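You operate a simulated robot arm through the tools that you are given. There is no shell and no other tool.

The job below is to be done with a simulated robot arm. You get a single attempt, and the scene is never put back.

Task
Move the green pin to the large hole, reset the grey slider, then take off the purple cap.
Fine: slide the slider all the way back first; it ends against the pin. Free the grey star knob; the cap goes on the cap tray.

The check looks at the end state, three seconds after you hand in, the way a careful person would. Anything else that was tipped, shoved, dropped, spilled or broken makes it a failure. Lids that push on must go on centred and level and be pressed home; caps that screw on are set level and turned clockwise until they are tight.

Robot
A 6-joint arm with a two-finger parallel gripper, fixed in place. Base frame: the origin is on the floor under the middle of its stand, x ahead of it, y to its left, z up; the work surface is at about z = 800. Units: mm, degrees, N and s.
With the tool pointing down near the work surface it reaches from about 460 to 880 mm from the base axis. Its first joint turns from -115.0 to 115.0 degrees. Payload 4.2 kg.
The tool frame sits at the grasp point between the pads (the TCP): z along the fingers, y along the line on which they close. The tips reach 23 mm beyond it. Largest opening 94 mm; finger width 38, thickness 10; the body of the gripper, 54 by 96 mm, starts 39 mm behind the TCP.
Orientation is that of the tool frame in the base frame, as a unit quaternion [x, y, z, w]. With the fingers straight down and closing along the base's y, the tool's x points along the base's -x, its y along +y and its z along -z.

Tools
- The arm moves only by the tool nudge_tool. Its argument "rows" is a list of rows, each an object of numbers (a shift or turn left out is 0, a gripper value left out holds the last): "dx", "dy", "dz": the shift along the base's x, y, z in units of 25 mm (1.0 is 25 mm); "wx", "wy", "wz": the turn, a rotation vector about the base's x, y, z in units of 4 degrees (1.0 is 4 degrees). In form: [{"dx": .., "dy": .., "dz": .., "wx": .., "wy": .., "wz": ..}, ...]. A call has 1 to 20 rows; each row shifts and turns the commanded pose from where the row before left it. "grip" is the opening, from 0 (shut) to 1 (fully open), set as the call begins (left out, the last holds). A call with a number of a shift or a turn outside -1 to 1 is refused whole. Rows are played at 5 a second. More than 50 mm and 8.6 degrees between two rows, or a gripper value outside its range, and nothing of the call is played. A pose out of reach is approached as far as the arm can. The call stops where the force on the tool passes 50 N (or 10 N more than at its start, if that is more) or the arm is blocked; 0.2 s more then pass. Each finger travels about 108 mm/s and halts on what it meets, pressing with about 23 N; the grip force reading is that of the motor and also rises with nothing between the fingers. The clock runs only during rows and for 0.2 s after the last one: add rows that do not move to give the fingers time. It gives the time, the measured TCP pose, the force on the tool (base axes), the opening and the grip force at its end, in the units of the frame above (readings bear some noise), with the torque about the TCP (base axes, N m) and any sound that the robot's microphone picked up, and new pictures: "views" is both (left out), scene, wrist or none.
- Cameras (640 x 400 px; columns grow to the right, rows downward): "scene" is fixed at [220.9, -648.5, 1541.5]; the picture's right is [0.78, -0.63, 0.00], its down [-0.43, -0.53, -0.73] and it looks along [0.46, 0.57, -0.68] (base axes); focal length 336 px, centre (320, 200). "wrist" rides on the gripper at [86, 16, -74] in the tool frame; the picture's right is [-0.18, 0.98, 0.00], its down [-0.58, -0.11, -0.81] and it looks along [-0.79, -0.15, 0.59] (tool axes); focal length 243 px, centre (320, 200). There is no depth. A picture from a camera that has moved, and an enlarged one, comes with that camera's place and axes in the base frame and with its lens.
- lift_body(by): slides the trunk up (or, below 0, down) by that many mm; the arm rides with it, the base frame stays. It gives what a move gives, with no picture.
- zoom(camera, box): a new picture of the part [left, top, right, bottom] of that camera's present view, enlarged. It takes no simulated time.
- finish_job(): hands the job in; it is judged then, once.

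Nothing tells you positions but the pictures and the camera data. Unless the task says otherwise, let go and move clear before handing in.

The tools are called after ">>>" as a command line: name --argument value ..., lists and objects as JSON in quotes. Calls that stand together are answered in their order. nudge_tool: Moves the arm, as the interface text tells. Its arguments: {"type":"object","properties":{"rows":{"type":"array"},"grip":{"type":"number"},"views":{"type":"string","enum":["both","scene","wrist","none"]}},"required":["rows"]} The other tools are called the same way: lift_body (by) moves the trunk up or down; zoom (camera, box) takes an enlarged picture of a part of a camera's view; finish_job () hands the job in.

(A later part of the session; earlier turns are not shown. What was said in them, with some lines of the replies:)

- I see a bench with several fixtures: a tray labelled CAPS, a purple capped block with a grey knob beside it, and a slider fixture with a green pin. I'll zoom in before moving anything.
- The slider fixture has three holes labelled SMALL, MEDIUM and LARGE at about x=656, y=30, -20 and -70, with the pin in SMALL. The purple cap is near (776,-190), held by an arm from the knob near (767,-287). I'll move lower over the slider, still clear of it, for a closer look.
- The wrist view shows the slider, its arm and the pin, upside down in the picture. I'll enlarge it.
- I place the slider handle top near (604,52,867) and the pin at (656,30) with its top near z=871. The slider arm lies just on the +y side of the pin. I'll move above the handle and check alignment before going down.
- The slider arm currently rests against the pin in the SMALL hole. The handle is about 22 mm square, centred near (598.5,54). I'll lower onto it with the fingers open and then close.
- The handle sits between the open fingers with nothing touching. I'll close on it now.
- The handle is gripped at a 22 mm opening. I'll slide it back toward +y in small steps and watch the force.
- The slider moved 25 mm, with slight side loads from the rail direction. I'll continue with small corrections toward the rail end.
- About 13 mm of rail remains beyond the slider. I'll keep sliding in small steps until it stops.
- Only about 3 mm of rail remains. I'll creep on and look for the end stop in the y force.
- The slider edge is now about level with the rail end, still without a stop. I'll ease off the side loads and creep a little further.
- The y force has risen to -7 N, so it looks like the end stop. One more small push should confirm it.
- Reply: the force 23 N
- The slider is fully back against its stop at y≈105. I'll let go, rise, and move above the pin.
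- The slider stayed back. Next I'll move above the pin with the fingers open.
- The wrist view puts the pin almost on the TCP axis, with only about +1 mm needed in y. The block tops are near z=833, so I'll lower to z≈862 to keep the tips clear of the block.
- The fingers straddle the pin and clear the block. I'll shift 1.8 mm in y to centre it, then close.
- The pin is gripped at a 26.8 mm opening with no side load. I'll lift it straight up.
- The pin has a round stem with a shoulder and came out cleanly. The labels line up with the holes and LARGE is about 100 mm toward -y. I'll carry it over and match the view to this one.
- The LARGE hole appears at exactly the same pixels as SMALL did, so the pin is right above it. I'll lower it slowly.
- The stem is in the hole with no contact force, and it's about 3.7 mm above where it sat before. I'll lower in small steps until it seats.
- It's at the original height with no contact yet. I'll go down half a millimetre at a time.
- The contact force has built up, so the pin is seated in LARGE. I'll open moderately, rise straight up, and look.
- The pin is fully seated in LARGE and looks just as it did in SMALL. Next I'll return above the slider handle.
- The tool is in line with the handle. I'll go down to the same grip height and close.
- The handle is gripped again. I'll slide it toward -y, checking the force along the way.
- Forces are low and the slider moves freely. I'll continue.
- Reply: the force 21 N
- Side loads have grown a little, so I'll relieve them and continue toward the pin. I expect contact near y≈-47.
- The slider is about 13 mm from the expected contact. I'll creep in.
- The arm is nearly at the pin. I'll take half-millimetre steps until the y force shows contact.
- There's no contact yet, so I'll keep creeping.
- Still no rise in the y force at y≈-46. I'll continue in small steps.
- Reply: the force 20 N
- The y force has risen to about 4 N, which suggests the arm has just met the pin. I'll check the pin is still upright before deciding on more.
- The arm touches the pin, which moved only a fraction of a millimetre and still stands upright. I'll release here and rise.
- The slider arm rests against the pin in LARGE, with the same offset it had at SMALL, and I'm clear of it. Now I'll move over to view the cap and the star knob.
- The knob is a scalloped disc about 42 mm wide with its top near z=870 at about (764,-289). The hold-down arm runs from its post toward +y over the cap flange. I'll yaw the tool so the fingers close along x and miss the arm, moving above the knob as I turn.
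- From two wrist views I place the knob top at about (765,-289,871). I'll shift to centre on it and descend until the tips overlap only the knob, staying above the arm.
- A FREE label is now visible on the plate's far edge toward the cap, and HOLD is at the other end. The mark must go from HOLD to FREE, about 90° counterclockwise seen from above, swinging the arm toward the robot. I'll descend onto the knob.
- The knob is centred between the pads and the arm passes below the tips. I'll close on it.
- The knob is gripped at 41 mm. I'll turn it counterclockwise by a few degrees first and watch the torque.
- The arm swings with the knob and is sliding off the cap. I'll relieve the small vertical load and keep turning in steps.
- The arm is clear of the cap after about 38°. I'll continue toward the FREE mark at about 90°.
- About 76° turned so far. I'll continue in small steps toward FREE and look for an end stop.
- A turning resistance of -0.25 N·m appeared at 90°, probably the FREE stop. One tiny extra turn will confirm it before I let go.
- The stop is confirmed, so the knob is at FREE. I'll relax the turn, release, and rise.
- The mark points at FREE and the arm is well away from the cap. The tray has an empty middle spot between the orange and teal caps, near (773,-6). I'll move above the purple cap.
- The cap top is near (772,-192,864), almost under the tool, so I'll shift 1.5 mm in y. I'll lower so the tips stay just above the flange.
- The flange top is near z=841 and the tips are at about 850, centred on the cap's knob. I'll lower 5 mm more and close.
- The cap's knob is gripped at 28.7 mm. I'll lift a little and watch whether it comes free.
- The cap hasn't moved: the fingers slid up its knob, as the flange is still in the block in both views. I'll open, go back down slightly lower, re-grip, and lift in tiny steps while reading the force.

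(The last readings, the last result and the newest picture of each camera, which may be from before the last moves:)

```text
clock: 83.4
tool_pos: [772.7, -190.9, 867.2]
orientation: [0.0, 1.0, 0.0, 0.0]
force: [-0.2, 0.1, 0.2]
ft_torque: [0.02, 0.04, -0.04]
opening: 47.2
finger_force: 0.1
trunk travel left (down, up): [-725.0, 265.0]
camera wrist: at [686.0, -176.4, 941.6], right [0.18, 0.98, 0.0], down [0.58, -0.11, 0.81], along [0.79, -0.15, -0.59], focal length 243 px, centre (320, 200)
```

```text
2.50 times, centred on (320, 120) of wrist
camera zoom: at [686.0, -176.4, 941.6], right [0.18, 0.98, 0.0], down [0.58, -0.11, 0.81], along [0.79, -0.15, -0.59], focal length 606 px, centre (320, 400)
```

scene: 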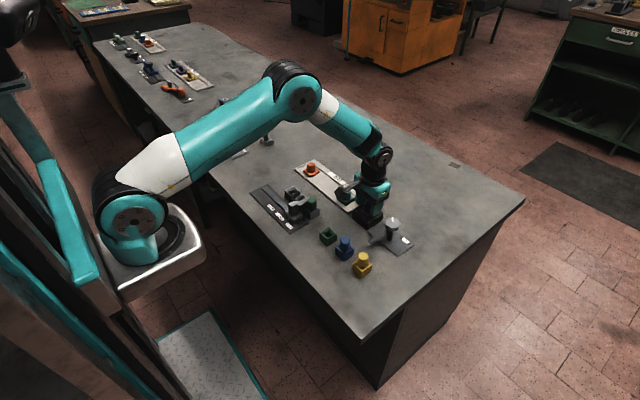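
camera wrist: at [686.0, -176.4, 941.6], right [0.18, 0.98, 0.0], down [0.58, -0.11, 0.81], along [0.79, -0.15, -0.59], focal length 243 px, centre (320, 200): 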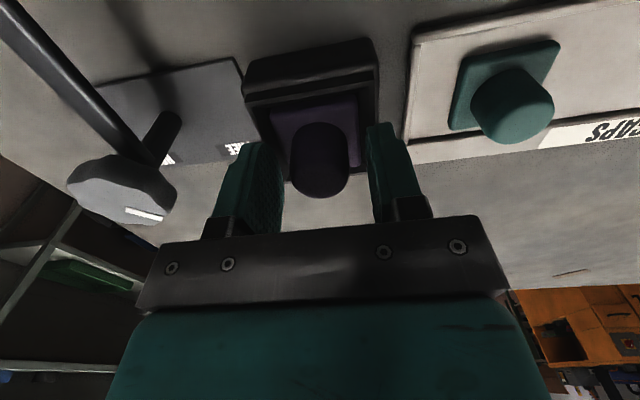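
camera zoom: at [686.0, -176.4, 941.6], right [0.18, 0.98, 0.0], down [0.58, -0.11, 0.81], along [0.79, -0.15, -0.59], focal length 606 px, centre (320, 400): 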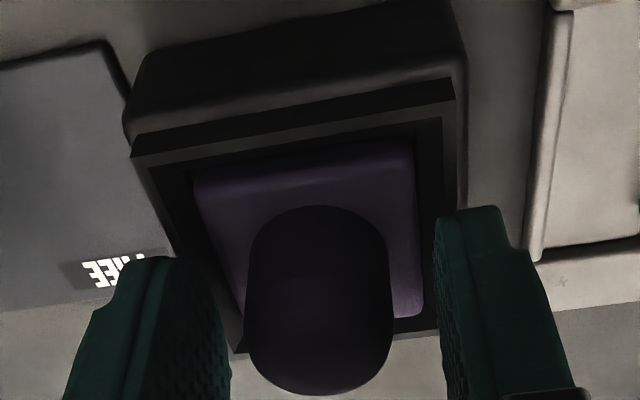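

I'll close again and lift in half-millimetre steps, reading the force each time.

>>> nudge_tool --rows '[{"dz": -0.04}, {}]' --views "none"

>>> nudge_tool --rows '[{}, {}, {}, {}]' --grip 0 --views "none"

>>> nudge_tool --rows '[{"dz": 0.02}, {}]' --views "none"

>>> nudge_tool --rows '[{"dz": 0.02}, {}]' --views "none"

>>> nudge_tool --rows '[{"dz": 0.02}, {}]' --views "none"

>>> nudge_tool --rows '[{"dz": 0.02}]' --views "wrist"

>>> zoom --camera "wrist" --box '[230, 40, 410, 200]'

```text
clock: 84.0
tool_pos: [773.0, -192.2, 866.5]
orientation: [0.0, 1.0, 0.0, 0.0]
force: [-0.8, 0.6, -0.1]
ft_torque: [0.0, -0.02, -0.01]
opening: 47.1
finger_force: 0.1
trunk travel left (down, up): [-725.0, 265.0]
```

```text
clock: 85.0
tool_pos: [772.7, -191.2, 865.5]
orientation: [0.0, 1.0, 0.0, 0.0]
force: [-0.9, 0.2, 0.4]
ft_torque: [-0.03, 0.01, 0.0]
opening: 28.6
finger_force: 23.3
trunk travel left (down, up): [-725.0, 265.0]
```

```text
clock: 85.6
tool_pos: [772.8, -192.2, 865.8]
orientation: [0.0, 1.0, 0.0, 0.0]
force: [0.1, 1.2, 0.3]
ft_torque: [-0.01, -0.01, 0.0]
opening: 28.8
finger_force: 23.1
trunk travel left (down, up): [-725.0, 265.0]
```

```text
clock: 86.2
tool_pos: [773.5, -190.6, 866.0]
orientation: [-0.001, 1.0, 0.0, 0.0]
force: [0.3, -0.2, -0.6]
ft_torque: [-0.01, -0.02, -0.01]
opening: 28.7
finger_force: 22.6
trunk travel left (down, up): [-725.0, 265.0]
```

```text
clock: 86.8
tool_pos: [773.4, -190.6, 867.5]
orientation: [0.0, 1.0, 0.001, 0.0]
force: [-0.3, -0.3, -0.1]
ft_torque: [-0.01, 0.0, 0.0]
opening: 29.0
finger_force: 23.0
trunk travel left (down, up): [-725.0, 265.0]
```

```text
clock: 87.2
tool_pos: [772.9, -192.5, 867.1]
orientation: [0.0, 1.0, 0.0, 0.0]
force: [-0.9, 0.0, 0.5]
ft_torque: [0.05, -0.02, 0.04]
opening: 28.7
finger_force: 22.8
trunk travel left (down, up): [-725.0, 265.0]
camera wrist: at [686.0, -176.7, 941.7], right [0.18, 0.98, 0.0], down [0.58, -0.11, 0.81], along [0.79, -0.15, -0.59], focal length 243 px, centre (320, 200)
```

wrist: 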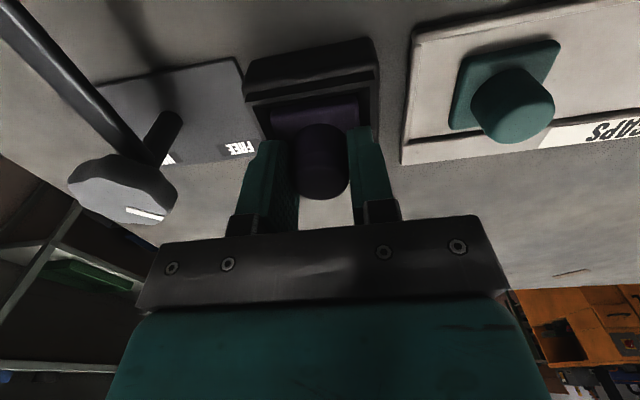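

```text
2.50 times, centred on (320, 120) of wrist
camera zoom: at [686.0, -176.7, 941.7], right [0.18, 0.98, 0.0], down [0.58, -0.11, 0.81], along [0.79, -0.15, -0.59], focal length 606 px, centre (320, 400)
```

zoom: 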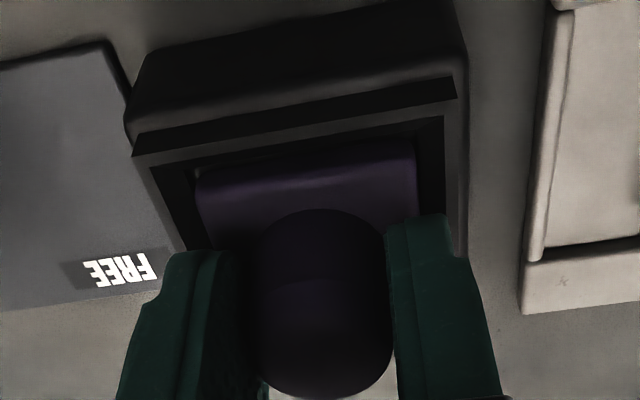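

The lift gives almost no force, yet the cap stays put in the picture. I'll check how the cap responds to a small sideways shift before trying anything else.

>>> nudge_tool --rows '[{"dy": 0.04}, {}]' --views "none"

>>> nudge_tool --rows '[{"dy": -0.04}, {}]' --views "none"

>>> nudge_tool --rows '[{"dz": 0.05}, {"dz": 0.05}]' --views "both"

>>> zoom --camera "wrist" --box '[230, 40, 410, 200]'

>>> zoom --camera "scene" --box '[345, 185, 395, 225]'

```text
clock: 87.8
tool_pos: [772.5, -190.3, 867.5]
orientation: [0.001, 1.0, -0.001, 0.0]
force: [0.4, -1.9, -0.7]
ft_torque: [-0.08, 0.01, -0.01]
opening: 28.8
finger_force: 23.0
trunk travel left (down, up): [-725.0, 265.0]
```

```text
clock: 88.4
tool_pos: [772.5, -189.5, 867.8]
orientation: [0.0, 1.0, 0.0, 0.0]
force: [-0.3, 0.4, 0.2]
ft_torque: [-0.01, 0.0, -0.03]
opening: 28.8
finger_force: 23.2
trunk travel left (down, up): [-725.0, 265.0]
```

```text
clock: 89.0
tool_pos: [772.0, -192.5, 870.3]
orientation: [0.0, 1.0, 0.001, 0.0]
force: [-0.2, 0.2, -1.0]
ft_torque: [-0.01, 0.01, 0.0]
opening: 28.5
finger_force: 23.2
trunk travel left (down, up): [-725.0, 265.0]
camera wrist: at [685.3, -176.2, 944.4], right [0.18, 0.98, 0.0], down [0.58, -0.11, 0.81], along [0.79, -0.15, -0.59], focal length 243 px, centre (320, 200)
```

scene: 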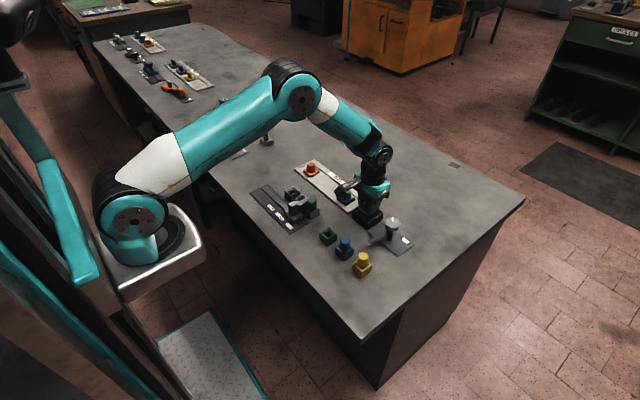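
wrist: 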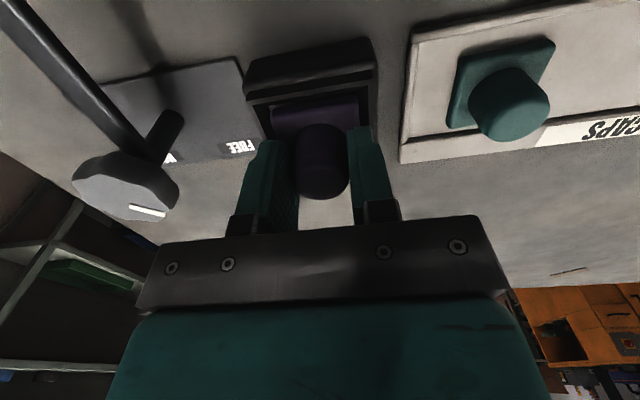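

```text
2.50 times, centred on (320, 120) of wrist
camera zoom: at [685.3, -176.2, 944.4], right [0.18, 0.98, 0.0], down [0.58, -0.11, 0.81], along [0.79, -0.15, -0.59], focal length 606 px, centre (320, 400)
```

zoom: 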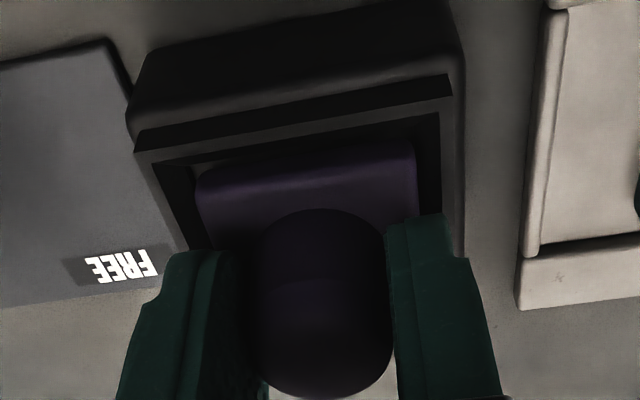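

```text
10.00 times, centred on (370, 205) of scene
camera zoom: at [220.9, -648.5, 1541.5], right [0.78, -0.63, 0.0], down [-0.43, -0.53, -0.73], along [0.46, 0.57, -0.68], focal length 3355 px, centre (-180, 150)
```

zoom: 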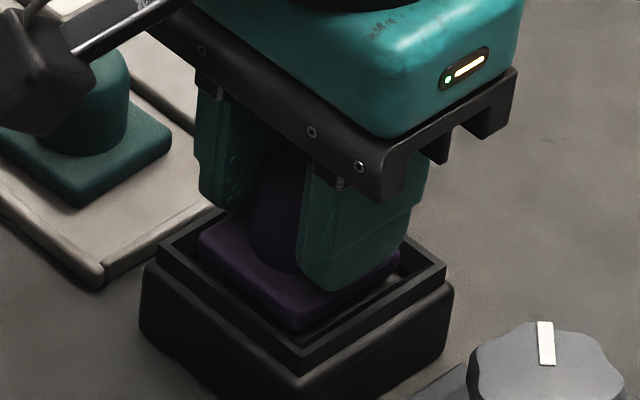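

This time the cap is staying fixed relative to the fingers while the block drops away, so it's coming up. I'll keep lifting slowly and compare.

>>> nudge_tool --rows '[{"dz": 0.06}, {"dz": 0.06}, {"dz": 0.06}, {"dz": 0.06}, {"dz": 0.06}, {}]' --views "both"

>>> zoom --camera "wrist" --box '[230, 40, 410, 200]'

>>> zoom --camera "scene" --box '[345, 185, 395, 225]'

```text
clock: 90.4
tool_pos: [772.4, -192.1, 877.9]
orientation: [0.0, 1.0, 0.0, 0.0]
force: [-1.1, -0.3, -0.7]
ft_torque: [-0.03, 0.0, -0.01]
opening: 28.8
finger_force: 23.0
trunk travel left (down, up): [-725.0, 265.0]
camera wrist: at [685.4, -176.3, 952.2], right [0.18, 0.98, 0.0], down [0.58, -0.11, 0.81], along [0.79, -0.15, -0.59], focal length 243 px, centre (320, 200)
```

scene: 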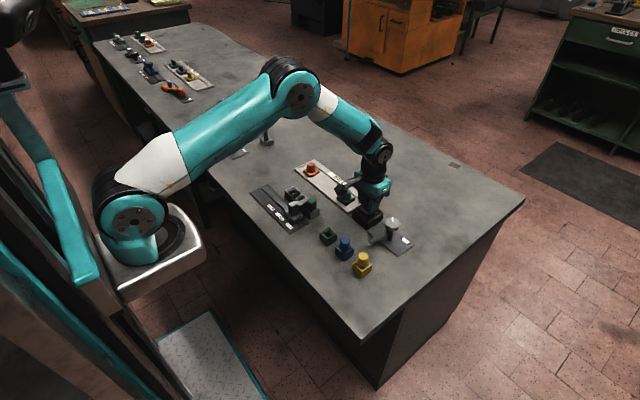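
wrist: 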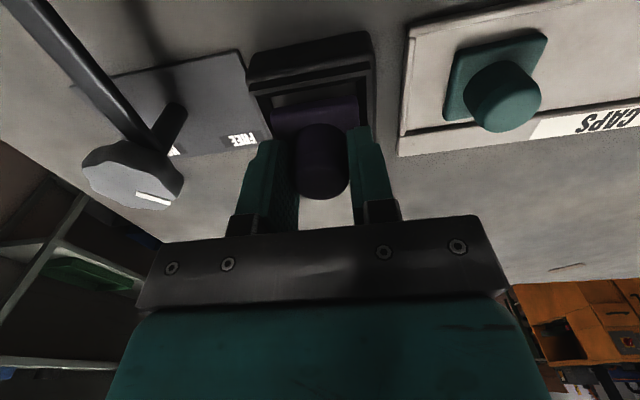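

```text
2.50 times, centred on (320, 120) of wrist
camera zoom: at [685.4, -176.3, 952.2], right [0.18, 0.98, 0.0], down [0.58, -0.11, 0.81], along [0.79, -0.15, -0.59], focal length 606 px, centre (320, 400)
```

zoom: 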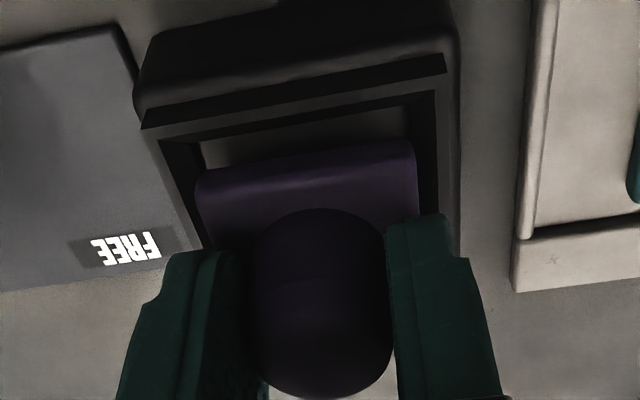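

```text
10.00 times, centred on (370, 205) of scene
camera zoom: at [220.9, -648.5, 1541.5], right [0.78, -0.63, 0.0], down [-0.43, -0.53, -0.73], along [0.46, 0.57, -0.68], focal length 3355 px, centre (-180, 150)
```

zoom: 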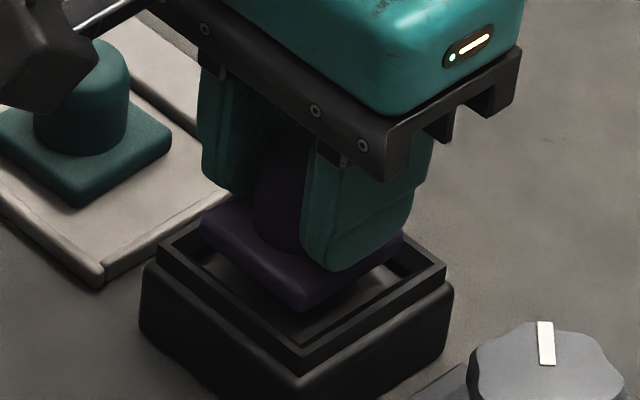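

The cap is now off its block and held firmly. I'll lift it well clear and carry it toward the empty middle of the tray.

>>> nudge_tool --rows '[{"dz": 0.25}, {"dz": 0.35}, {"dz": 0.4}, {"dz": 0.4}, {"dz": 0.4}, {"dz": 0.3}, {}]' --views "wrist"

>>> zoom --camera "wrist" --box '[200, 20, 440, 200]'

>>> nudge_tool --rows '[{"dy": 0.4}, {"dy": 0.7}, {"dy": 0.8}, {"dy": 0.8}, {"dy": 0.8}, {"dy": 0.8}, {"dy": 0.8}, {"dy": 0.7}, {"dy": 0.7}, {"dy": 0.5}, {"dy": 0.4}, {}]' --views "both"

>>> zoom --camera "wrist" --box '[160, 20, 480, 220]'

>>> zoom --camera "scene" --box '[290, 130, 390, 220]'

```text
clock: 92.0
tool_pos: [771.8, -191.9, 931.0]
orientation: [0.0, 1.0, 0.0, 0.0]
force: [-0.4, -0.3, -0.8]
ft_torque: [0.03, -0.04, -0.03]
opening: 28.7
finger_force: 23.4
trunk travel left (down, up): [-725.0, 265.0]
camera wrist: at [685.1, -176.8, 1004.3], right [0.18, 0.98, 0.0], down [0.58, -0.11, 0.81], along [0.79, -0.15, -0.59], focal length 243 px, centre (320, 200)
```

wrist: 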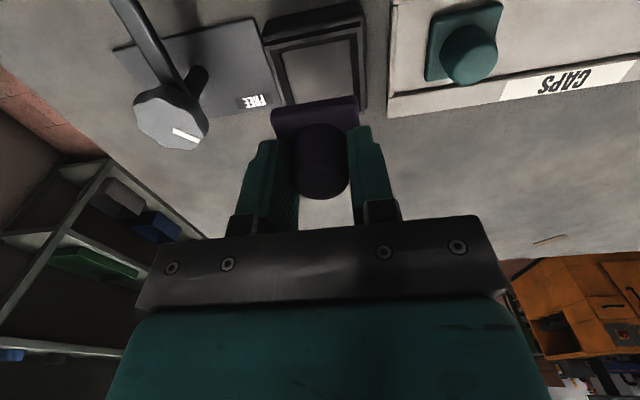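

```text
2.22 times, centred on (320, 110) of wrist
camera zoom: at [685.1, -176.8, 1004.3], right [0.18, 0.98, 0.0], down [0.58, -0.11, 0.81], along [0.79, -0.15, -0.59], focal length 539 px, centre (320, 400)
```

zoom: 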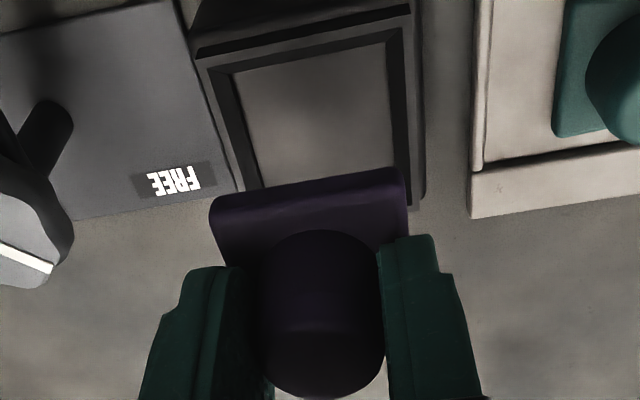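

```text
clock: 94.6
tool_pos: [773.0, -6.5, 930.5]
orientation: [0.0, 1.0, 0.0, -0.001]
force: [0.4, -0.5, 0.1]
ft_torque: [0.0, 0.02, -0.01]
opening: 28.7
finger_force: 23.0
trunk travel left (down, up): [-725.0, 265.0]
camera wrist: at [686.6, 8.1, 1004.4], right [0.18, 0.98, 0.0], down [0.58, -0.11, 0.81], along [0.79, -0.15, -0.59], focal length 243 px, centre (320, 200)
```

scene: 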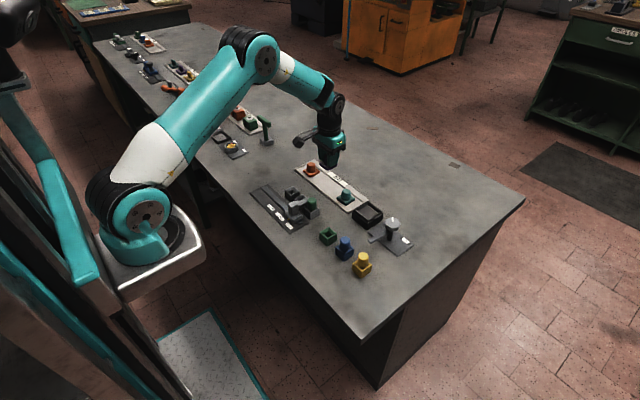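
wrist: 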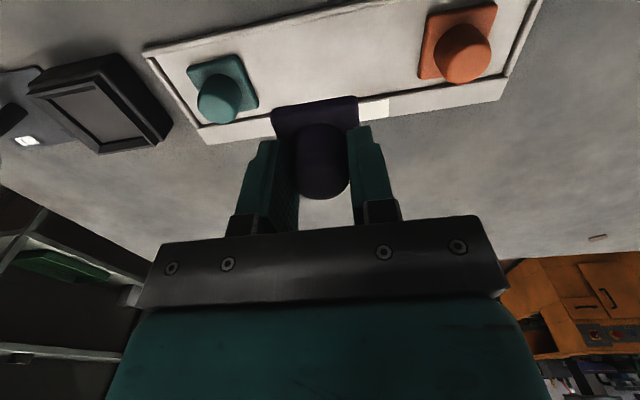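

```text
2.00 times, centred on (320, 120) of wrist
camera zoom: at [686.6, 8.1, 1004.4], right [0.18, 0.98, 0.0], down [0.58, -0.11, 0.81], along [0.79, -0.15, -0.59], focal length 485 px, centre (320, 360)
```

zoom: 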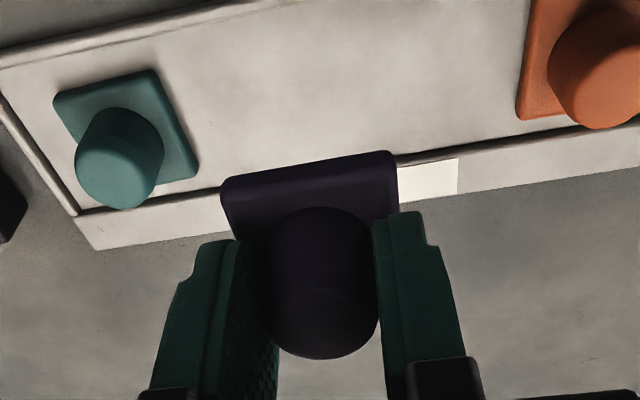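

```text
4.44 times, centred on (340, 175) of scene
camera zoom: at [220.9, -648.5, 1541.5], right [0.78, -0.63, 0.0], down [-0.43, -0.53, -0.73], along [0.46, 0.57, -0.68], focal length 1491 px, centre (231, 311)
```

zoom: 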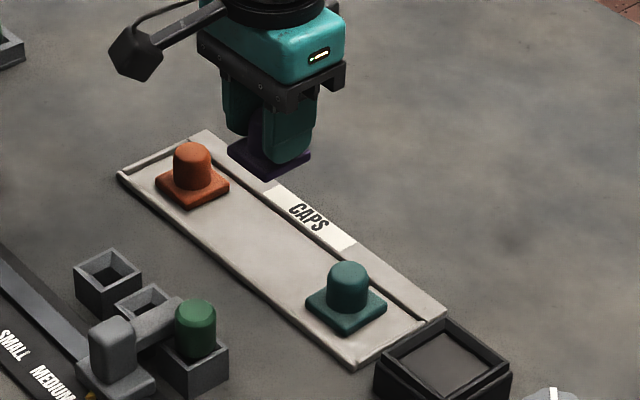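

The teal and orange caps sit at about y=-89 and y=+88 along x≈779, so the middle of the tray is near (779,0). I'll shift there and lower toward the floor.

>>> nudge_tool --rows '[{"dx": 0.13, "dy": 0.14}, {"dx": 0.13, "dy": 0.14}, {"dz": -0.6}, {"dz": -0.7}, {"dz": -0.7}, {"dz": -0.6}, {"dz": -0.4}, {"dz": -0.2}, {}]' --views "both"

>>> zoom --camera "wrist" --box '[160, 20, 480, 220]'

>>> zoom --camera "scene" --box '[290, 140, 380, 220]'

```text
clock: 96.6
tool_pos: [779.2, 1.8, 850.3]
orientation: [0.0, 1.0, 0.0, 0.0]
force: [0.2, 1.5, -0.9]
ft_torque: [0.02, -0.01, 0.0]
opening: 28.7
finger_force: 22.8
trunk travel left (down, up): [-725.0, 265.0]
camera wrist: at [691.9, 15.9, 924.4], right [0.18, 0.98, 0.0], down [0.58, -0.11, 0.81], along [0.79, -0.15, -0.59], focal length 243 px, centre (320, 200)
```

scene: 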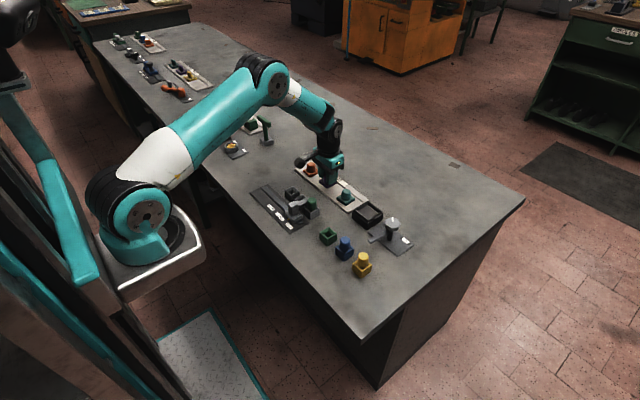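
wrist: 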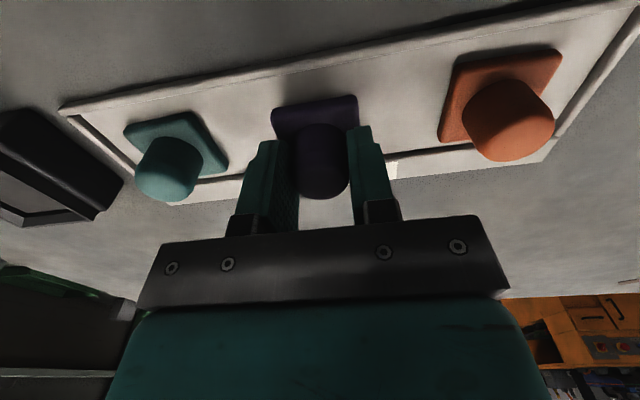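

```text
2.00 times, centred on (320, 120) of wrist
camera zoom: at [691.9, 15.9, 924.4], right [0.18, 0.98, 0.0], down [0.58, -0.11, 0.81], along [0.79, -0.15, -0.59], focal length 485 px, centre (320, 360)
```

zoom: 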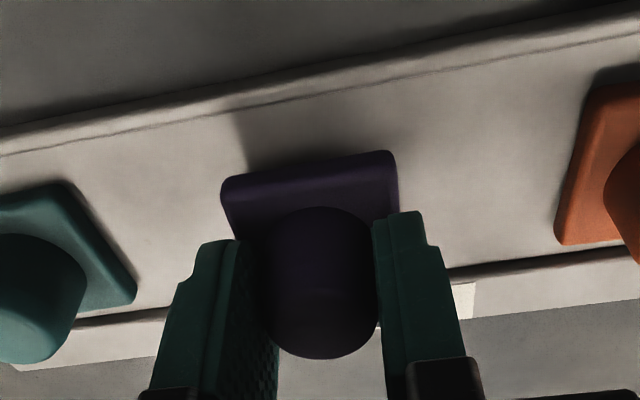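

```text
5.00 times, centred on (335, 180) of scene
camera zoom: at [220.9, -648.5, 1541.5], right [0.78, -0.63, 0.0], down [-0.43, -0.53, -0.73], along [0.46, 0.57, -0.68], focal length 1678 px, centre (245, 300)
```

zoom: 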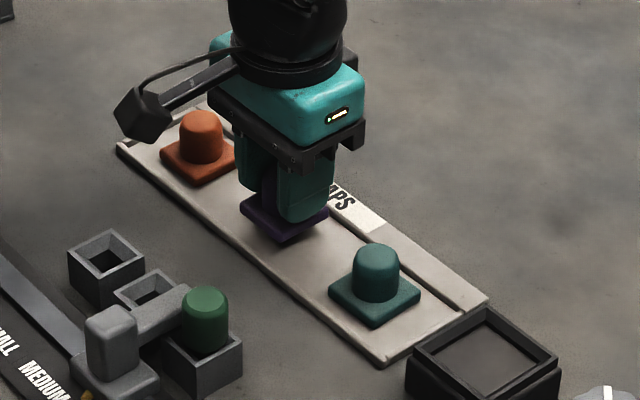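

The purple cap is centred in the free spot, level and a few millimetres above the floor. I'll lower in small steps until it touches.

>>> nudge_tool --rows '[{"dz": -0.08}, {"dz": -0.08}, {"dz": -0.08}, {}]' --views "none"

>>> nudge_tool --rows '[{"dz": -0.04}, {}]' --views "none"

>>> nudge_tool --rows '[{"dz": -0.04}, {}]' --views "both"

>>> zoom --camera "scene" --box '[300, 155, 370, 215]'

>>> zoom --camera "wrist" --box '[160, 20, 480, 220]'

```text
clock: 97.6
tool_pos: [780.1, 1.1, 844.5]
orientation: [0.0, 1.0, 0.0, 0.001]
force: [-0.5, -0.1, -1.0]
ft_torque: [-0.02, -0.01, 0.02]
opening: 28.6
finger_force: 23.1
trunk travel left (down, up): [-725.0, 265.0]
```

```text
clock: 98.2
tool_pos: [779.3, 1.1, 843.7]
orientation: [0.0, 1.0, 0.0, 0.0]
force: [0.5, -0.4, -1.4]
ft_torque: [-0.04, -0.01, 0.0]
opening: 28.9
finger_force: 23.6
trunk travel left (down, up): [-725.0, 265.0]
```

```text
clock: 98.8
tool_pos: [778.8, 0.7, 842.4]
orientation: [0.0, 1.0, 0.0, 0.0]
force: [0.3, 0.0, -0.9]
ft_torque: [-0.03, -0.01, 0.01]
opening: 28.8
finger_force: 23.1
trunk travel left (down, up): [-725.0, 265.0]
camera wrist: at [691.7, 15.2, 916.0], right [0.18, 0.98, 0.0], down [0.58, -0.11, 0.81], along [0.79, -0.15, -0.59], focal length 243 px, centre (320, 200)
```

scene: 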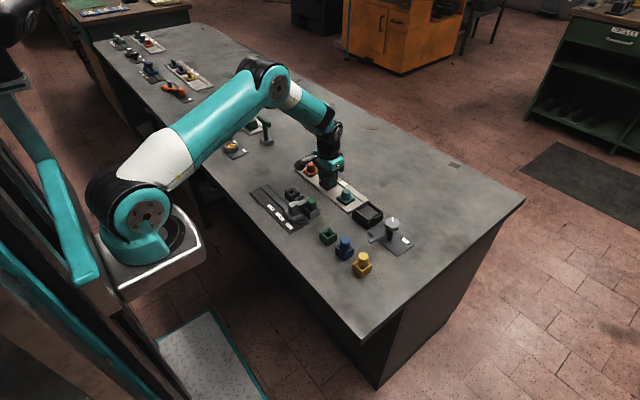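
wrist: 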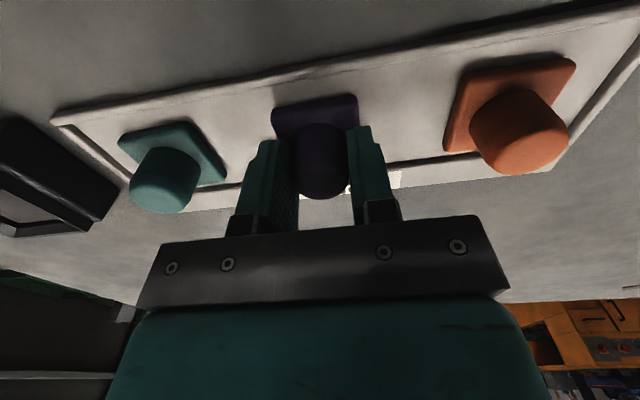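

```text
6.67 times, centred on (335, 185) of scene
camera zoom: at [220.9, -648.5, 1541.5], right [0.78, -0.63, 0.0], down [-0.43, -0.53, -0.73], along [0.46, 0.57, -0.68], focal length 2237 px, centre (220, 300)
```

zoom: 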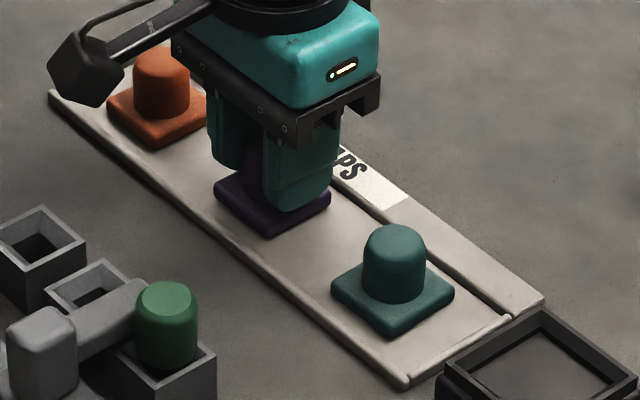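

```text
2.00 times, centred on (320, 120) of wrist
camera zoom: at [691.7, 15.2, 916.0], right [0.18, 0.98, 0.0], down [0.58, -0.11, 0.81], along [0.79, -0.15, -0.59], focal length 485 px, centre (320, 360)
```

zoom: 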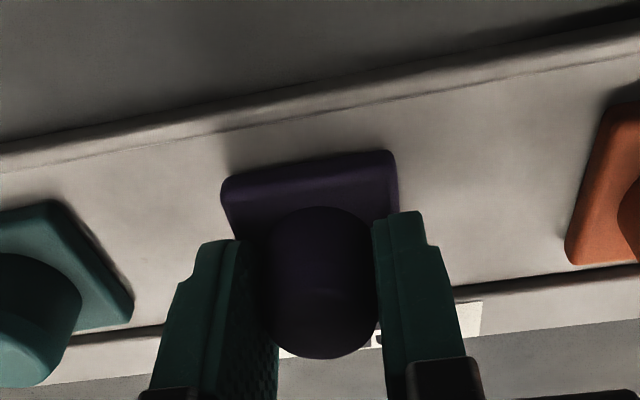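

It's very close to the floor. I'll continue half a millimetre at a time until contact.

>>> nudge_tool --rows '[{"dz": -0.03}, {}]' --views "none"

>>> nudge_tool --rows '[{"dz": -0.025}, {}]' --views "none"

>>> nudge_tool --rows '[{"dz": -0.02}, {}]' --views "none"

>>> nudge_tool --rows '[{"dz": -0.02}, {}]' --views "none"

```text
clock: 99.4
tool_pos: [779.3, 1.9, 841.6]
orientation: [0.0, 1.0, 0.0, 0.001]
force: [-0.4, -0.2, -0.6]
ft_torque: [-0.02, -0.02, 0.03]
opening: 29.0
finger_force: 22.5
trunk travel left (down, up): [-725.0, 265.0]
```

```text
clock: 100.0
tool_pos: [779.1, 1.0, 839.2]
orientation: [0.0, 1.0, 0.0, 0.0]
force: [-0.2, 0.3, 0.1]
ft_torque: [0.03, 0.0, 0.01]
opening: 28.8
finger_force: 23.2
trunk travel left (down, up): [-725.0, 265.0]
```

```text
clock: 100.6
tool_pos: [778.1, 1.5, 840.8]
orientation: [0.0, 1.0, 0.0, -0.001]
force: [0.6, 0.6, -0.8]
ft_torque: [0.0, 0.0, 0.04]
opening: 28.9
finger_force: 23.0
trunk travel left (down, up): [-725.0, 265.0]
```

```text
clock: 101.2
tool_pos: [779.4, 0.6, 839.6]
orientation: [0.0, 1.0, 0.0, 0.0]
force: [0.0, -0.4, -0.3]
ft_torque: [-0.01, -0.04, 0.02]
opening: 29.0
finger_force: 23.4
trunk travel left (down, up): [-725.0, 265.0]
```

>>> nudge_tool --rows '[{"dz": -0.02}, {}]' --views "none"

>>> nudge_tool --rows '[{"dz": -0.02}, {}]' --views "none"

>>> nudge_tool --rows '[{"dz": -0.02}, {}]' --views "both"

>>> zoom --camera "scene" --box '[315, 165, 355, 200]'

>>> zoom --camera "wrist" --box '[230, 40, 410, 200]'

```text
clock: 101.8
tool_pos: [779.5, -0.3, 839.9]
orientation: [0.0, 1.0, 0.0, 0.0]
force: [-1.3, 0.2, 2.4]
ft_torque: [0.01, 0.03, -0.01]
opening: 28.8
finger_force: 23.4
trunk travel left (down, up): [-725.0, 265.0]
```

```text
clock: 102.4
tool_pos: [778.3, -0.2, 840.5]
orientation: [0.0, 1.0, 0.001, -0.001]
force: [-1.6, 0.5, 6.1]
ft_torque: [-0.05, 0.08, -0.01]
opening: 28.7
finger_force: 23.1
trunk travel left (down, up): [-725.0, 265.0]
```

```text
clock: 103.0
tool_pos: [780.5, 1.5, 838.9]
orientation: [0.0, 1.0, 0.0, 0.0]
force: [0.6, 1.0, 6.2]
ft_torque: [0.08, 0.0, -0.02]
opening: 28.7
finger_force: 22.8
trunk travel left (down, up): [-725.0, 265.0]
camera wrist: at [691.9, 15.3, 913.0], right [0.18, 0.98, 0.0], down [0.58, -0.11, 0.81], along [0.79, -0.15, -0.59], focal length 243 px, centre (320, 200)
```

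scene: 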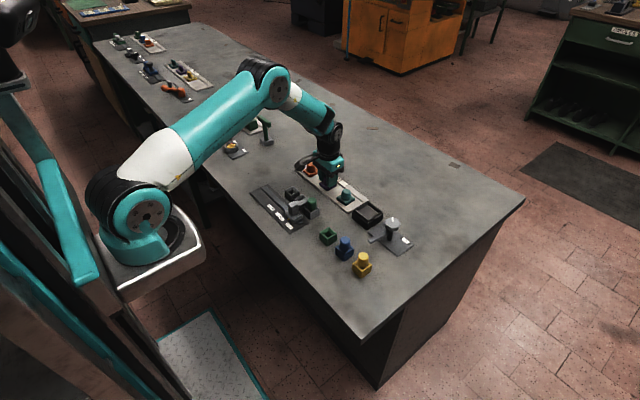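
wrist: 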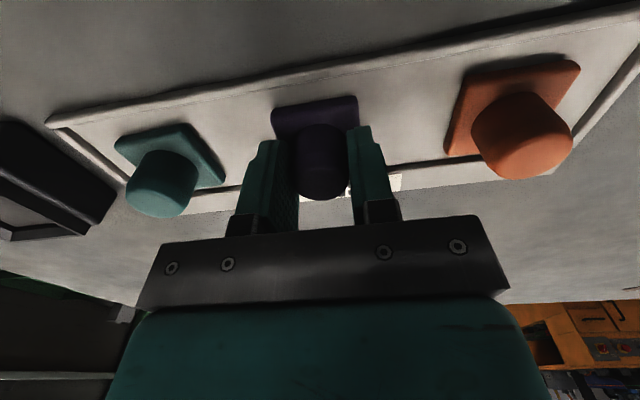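

```text
11.43 times, centred on (335, 182) of scene
camera zoom: at [220.9, -648.5, 1541.5], right [0.78, -0.63, 0.0], down [-0.43, -0.53, -0.73], along [0.46, 0.57, -0.68], focal length 3835 px, centre (149, 400)
```

zoom: 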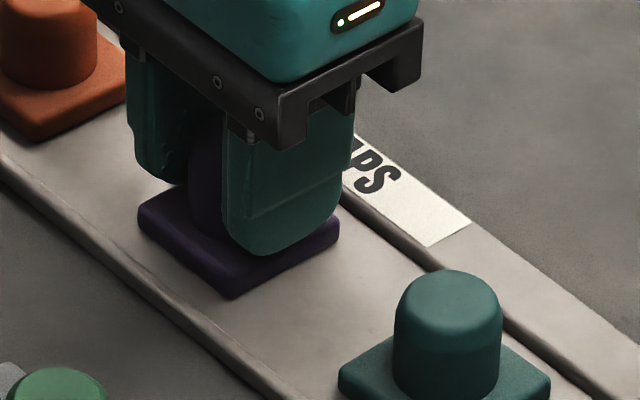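

```text
2.50 times, centred on (320, 120) of wrist
camera zoom: at [691.9, 15.3, 913.0], right [0.18, 0.98, 0.0], down [0.58, -0.11, 0.81], along [0.79, -0.15, -0.59], focal length 606 px, centre (320, 400)
```

zoom: 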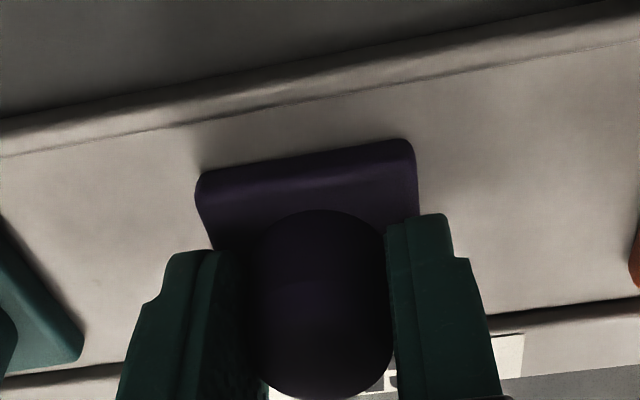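

The cap is on the tray floor with 6 N of contact. I'll open and rise straight up.

>>> nudge_tool --rows '[{}, {}, {}]' --grip 0.55 --views "none"

>>> nudge_tool --rows '[{"dz": 0.3}, {"dz": 0.6}, {"dz": 0.9}, {"dz": 0.9}, {"dz": 0.9}, {"dz": 0.9}, {}]' --views "both"

>>> zoom --camera "wrist" --box '[160, 0, 480, 200]'

>>> zoom --camera "scene" --box '[240, 140, 420, 262]'

```text
clock: 103.8
tool_pos: [779.3, 0.7, 837.7]
orientation: [0.001, 1.0, -0.001, 0.001]
force: [0.0, 0.0, 0.1]
ft_torque: [-0.01, -0.02, 0.01]
opening: 51.6
finger_force: 0.1
trunk travel left (down, up): [-725.0, 265.0]
```

```text
clock: 105.4
tool_pos: [779.3, 1.3, 950.8]
orientation: [0.0, 1.0, -0.001, 0.0]
force: [-0.1, 0.0, -0.2]
ft_torque: [0.02, 0.03, 0.01]
opening: 51.7
finger_force: 0.0
trunk travel left (down, up): [-725.0, 265.0]
camera wrist: at [691.8, 15.4, 1024.9], right [0.18, 0.98, 0.0], down [0.58, -0.11, 0.81], along [0.79, -0.15, -0.59], focal length 243 px, centre (320, 200)
```

scene: 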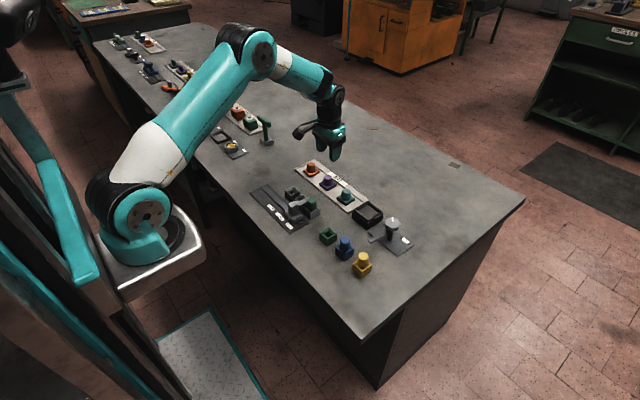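
wrist: 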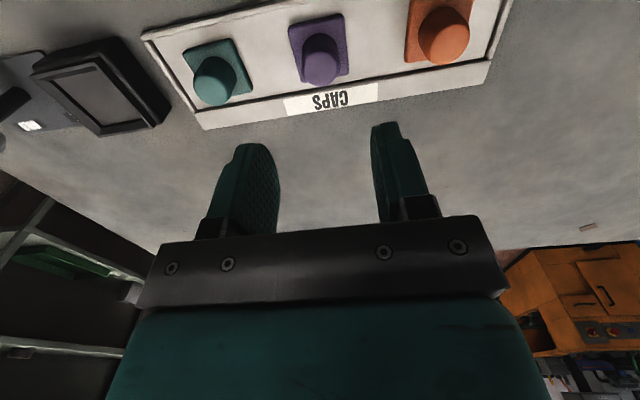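

```text
2.00 times, centred on (320, 100) of wrist
camera zoom: at [691.8, 15.4, 1024.9], right [0.18, 0.98, 0.0], down [0.58, -0.11, 0.81], along [0.79, -0.15, -0.59], focal length 485 px, centre (320, 400)
```

zoom: 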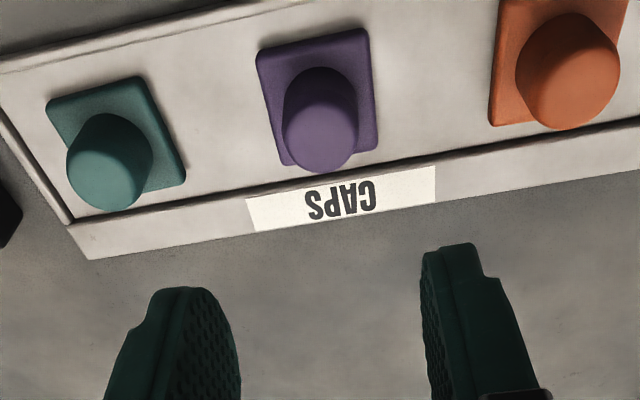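

```text
3.28 times, centred on (330, 201) of scene
camera zoom: at [220.9, -648.5, 1541.5], right [0.78, -0.63, 0.0], down [-0.43, -0.53, -0.73], along [0.46, 0.57, -0.68], focal length 1100 px, centre (287, 197)
```

zoom: 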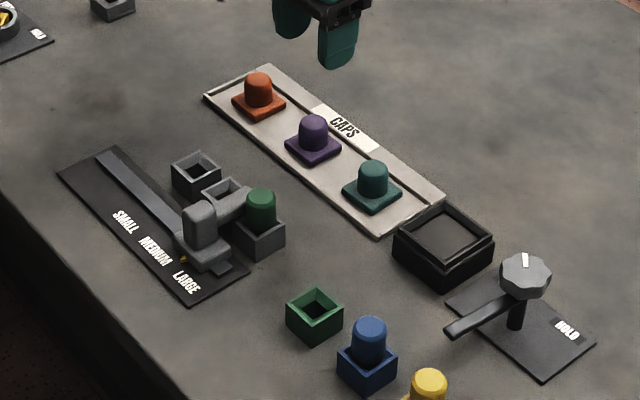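

The purple cap sits level on the tray and everything else looks undisturbed. Before handing in I'll move to where the wrist camera can check the slider arm against the pin.

>>> nudge_tool --rows '[{"dx": -0.7, "dy": -0.4}, {"dx": -0.8, "dy": -0.5}, {"dx": -0.8, "dy": -0.5}, {"dx": -0.8, "dy": -0.5}, {"dx": -0.8, "dy": -0.5}, {"dx": -0.7, "dy": -0.2}, {}]' --views "both"

>>> zoom --camera "wrist" --box '[250, 40, 390, 150]'

>>> zoom --camera "scene" --box '[280, 180, 325, 215]'

```text
clock: 107.0
tool_pos: [664.3, -62.9, 950.1]
orientation: [0.001, 1.0, 0.0, -0.001]
force: [-0.5, 0.2, -0.1]
ft_torque: [0.0, -0.02, -0.03]
opening: 52.1
finger_force: 0.1
trunk travel left (down, up): [-725.0, 265.0]
camera wrist: at [577.4, -49.1, 1024.1], right [0.18, 0.98, 0.0], down [0.58, -0.11, 0.81], along [0.79, -0.15, -0.59], focal length 243 px, centre (320, 200)
```

scene: 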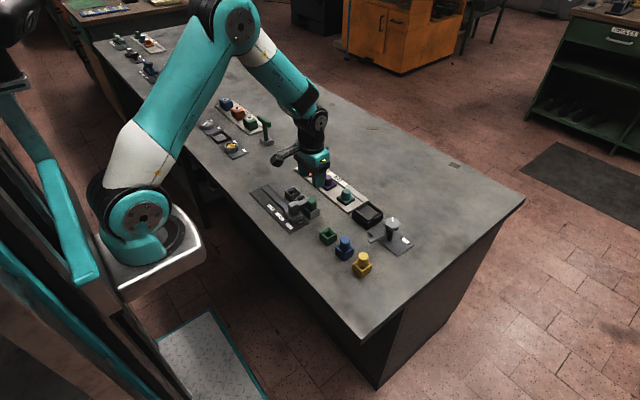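
wrist: 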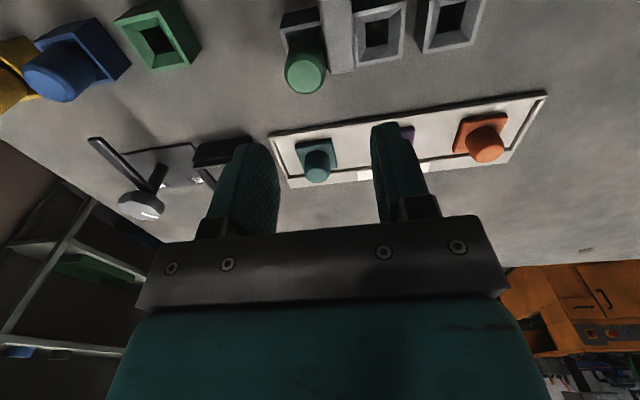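

```text
3.64 times, centred on (320, 95) of wrist
camera zoom: at [577.4, -49.1, 1024.1], right [0.18, 0.98, 0.0], down [0.58, -0.11, 0.81], along [0.79, -0.15, -0.59], focal length 882 px, centre (320, 582)
```

zoom: 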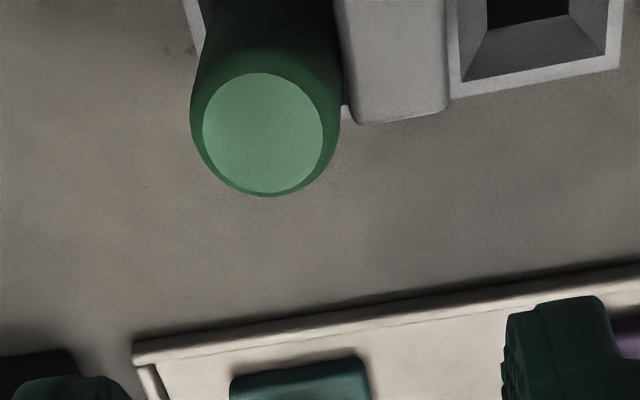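

```text
11.43 times, centred on (302, 198) of scene
camera zoom: at [220.9, -648.5, 1541.5], right [0.78, -0.63, 0.0], down [-0.43, -0.53, -0.73], along [0.46, 0.57, -0.68], focal length 3835 px, centre (520, 229)
```

zoom: 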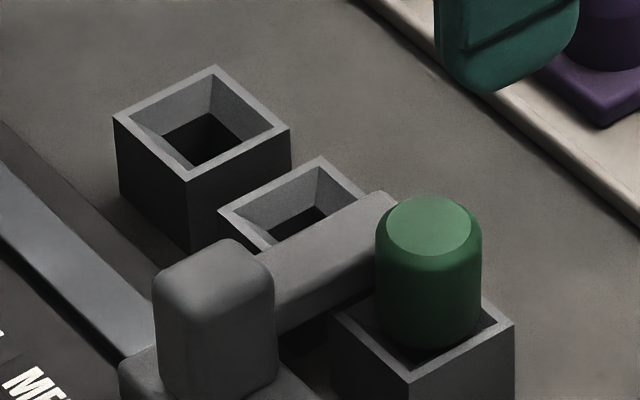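

The pin stands upright and seated in LARGE with the slider arm touching it, the knob is at FREE and the purple cap is level on the tray. I'll rise clear and then hand in.

>>> nudge_tool --rows '[{"dz": 0.8}, {"dz": 0.9}, {"dz": 0.9}, {"dz": 0.9}, {}]' --views "both"

>>> zoom --camera "scene" --box '[240, 140, 420, 275]'

```text
clock: 108.2
tool_pos: [664.8, -64.2, 1038.0]
orientation: [0.001, 1.0, 0.0, 0.0]
force: [-0.5, 0.5, 0.9]
ft_torque: [-0.02, 0.01, 0.01]
opening: 51.7
finger_force: 0.1
trunk travel left (down, up): [-725.0, 265.0]
camera wrist: at [577.7, -49.5, 1112.8], right [0.18, 0.98, 0.0], down [0.58, -0.11, 0.81], along [0.79, -0.15, -0.59], focal length 243 px, centre (320, 200)
```

scene: 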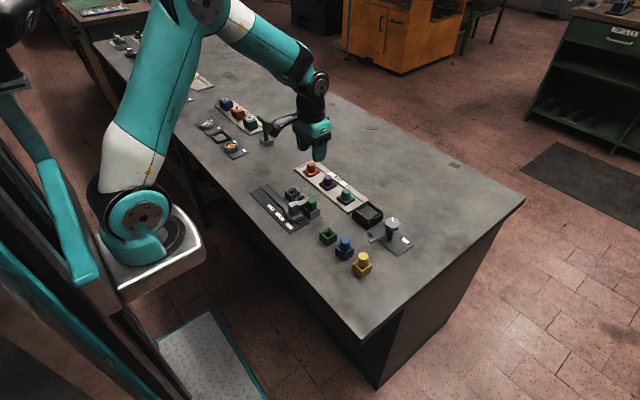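
wrist: 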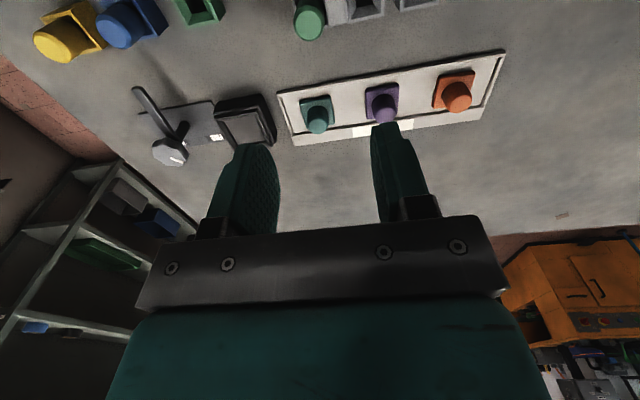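

```text
2.96 times, centred on (330, 208) of scene
camera zoom: at [220.9, -648.5, 1541.5], right [0.78, -0.63, 0.0], down [-0.43, -0.53, -0.73], along [0.46, 0.57, -0.68], focal length 994 px, centre (290, 178)
```

zoom: 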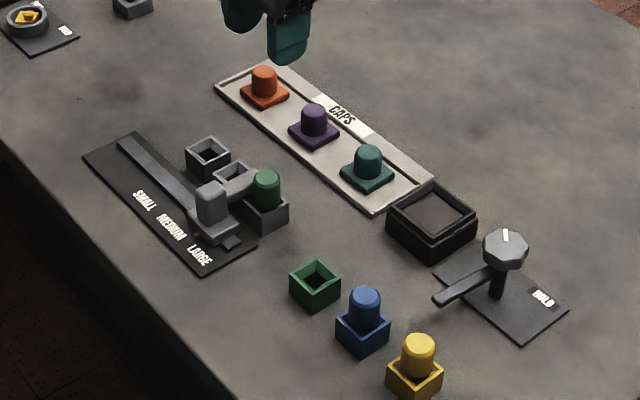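

The arm is clear and the scene matches the requested end state: pin in LARGE, slider against it, knob at FREE, purple cap on the tray. Nothing else has moved, so I'm handing in.

>>> finish_job

```text
The job is handed in.
```

The job is handed in. The green pin is in the large hole, the slider is reset against it, and the purple cap is on the cap tray.

- **Slider and pin:** I slid the slider back to its end stop first, then moved the pin from the small hole to the large one. I then slid the slider forward until its arm just touched the pin. I took "it ends against the pin" to mean this final position. The pin is still upright and fully seated.
- **Knob:** I turned the grey star knob about 90° counterclockwise, from HOLD to its stop at FREE. That swung the hold-down arm off the cap.
- **Cap:** On the first lift the fingers slipped up the cap's knob and the cap stayed put. I gripped it again slightly lower and it came off cleanly. It sits level in the middle of the tray, between the orange and teal caps.

In the last pictures nothing else had moved, and the gripper was open and well clear.
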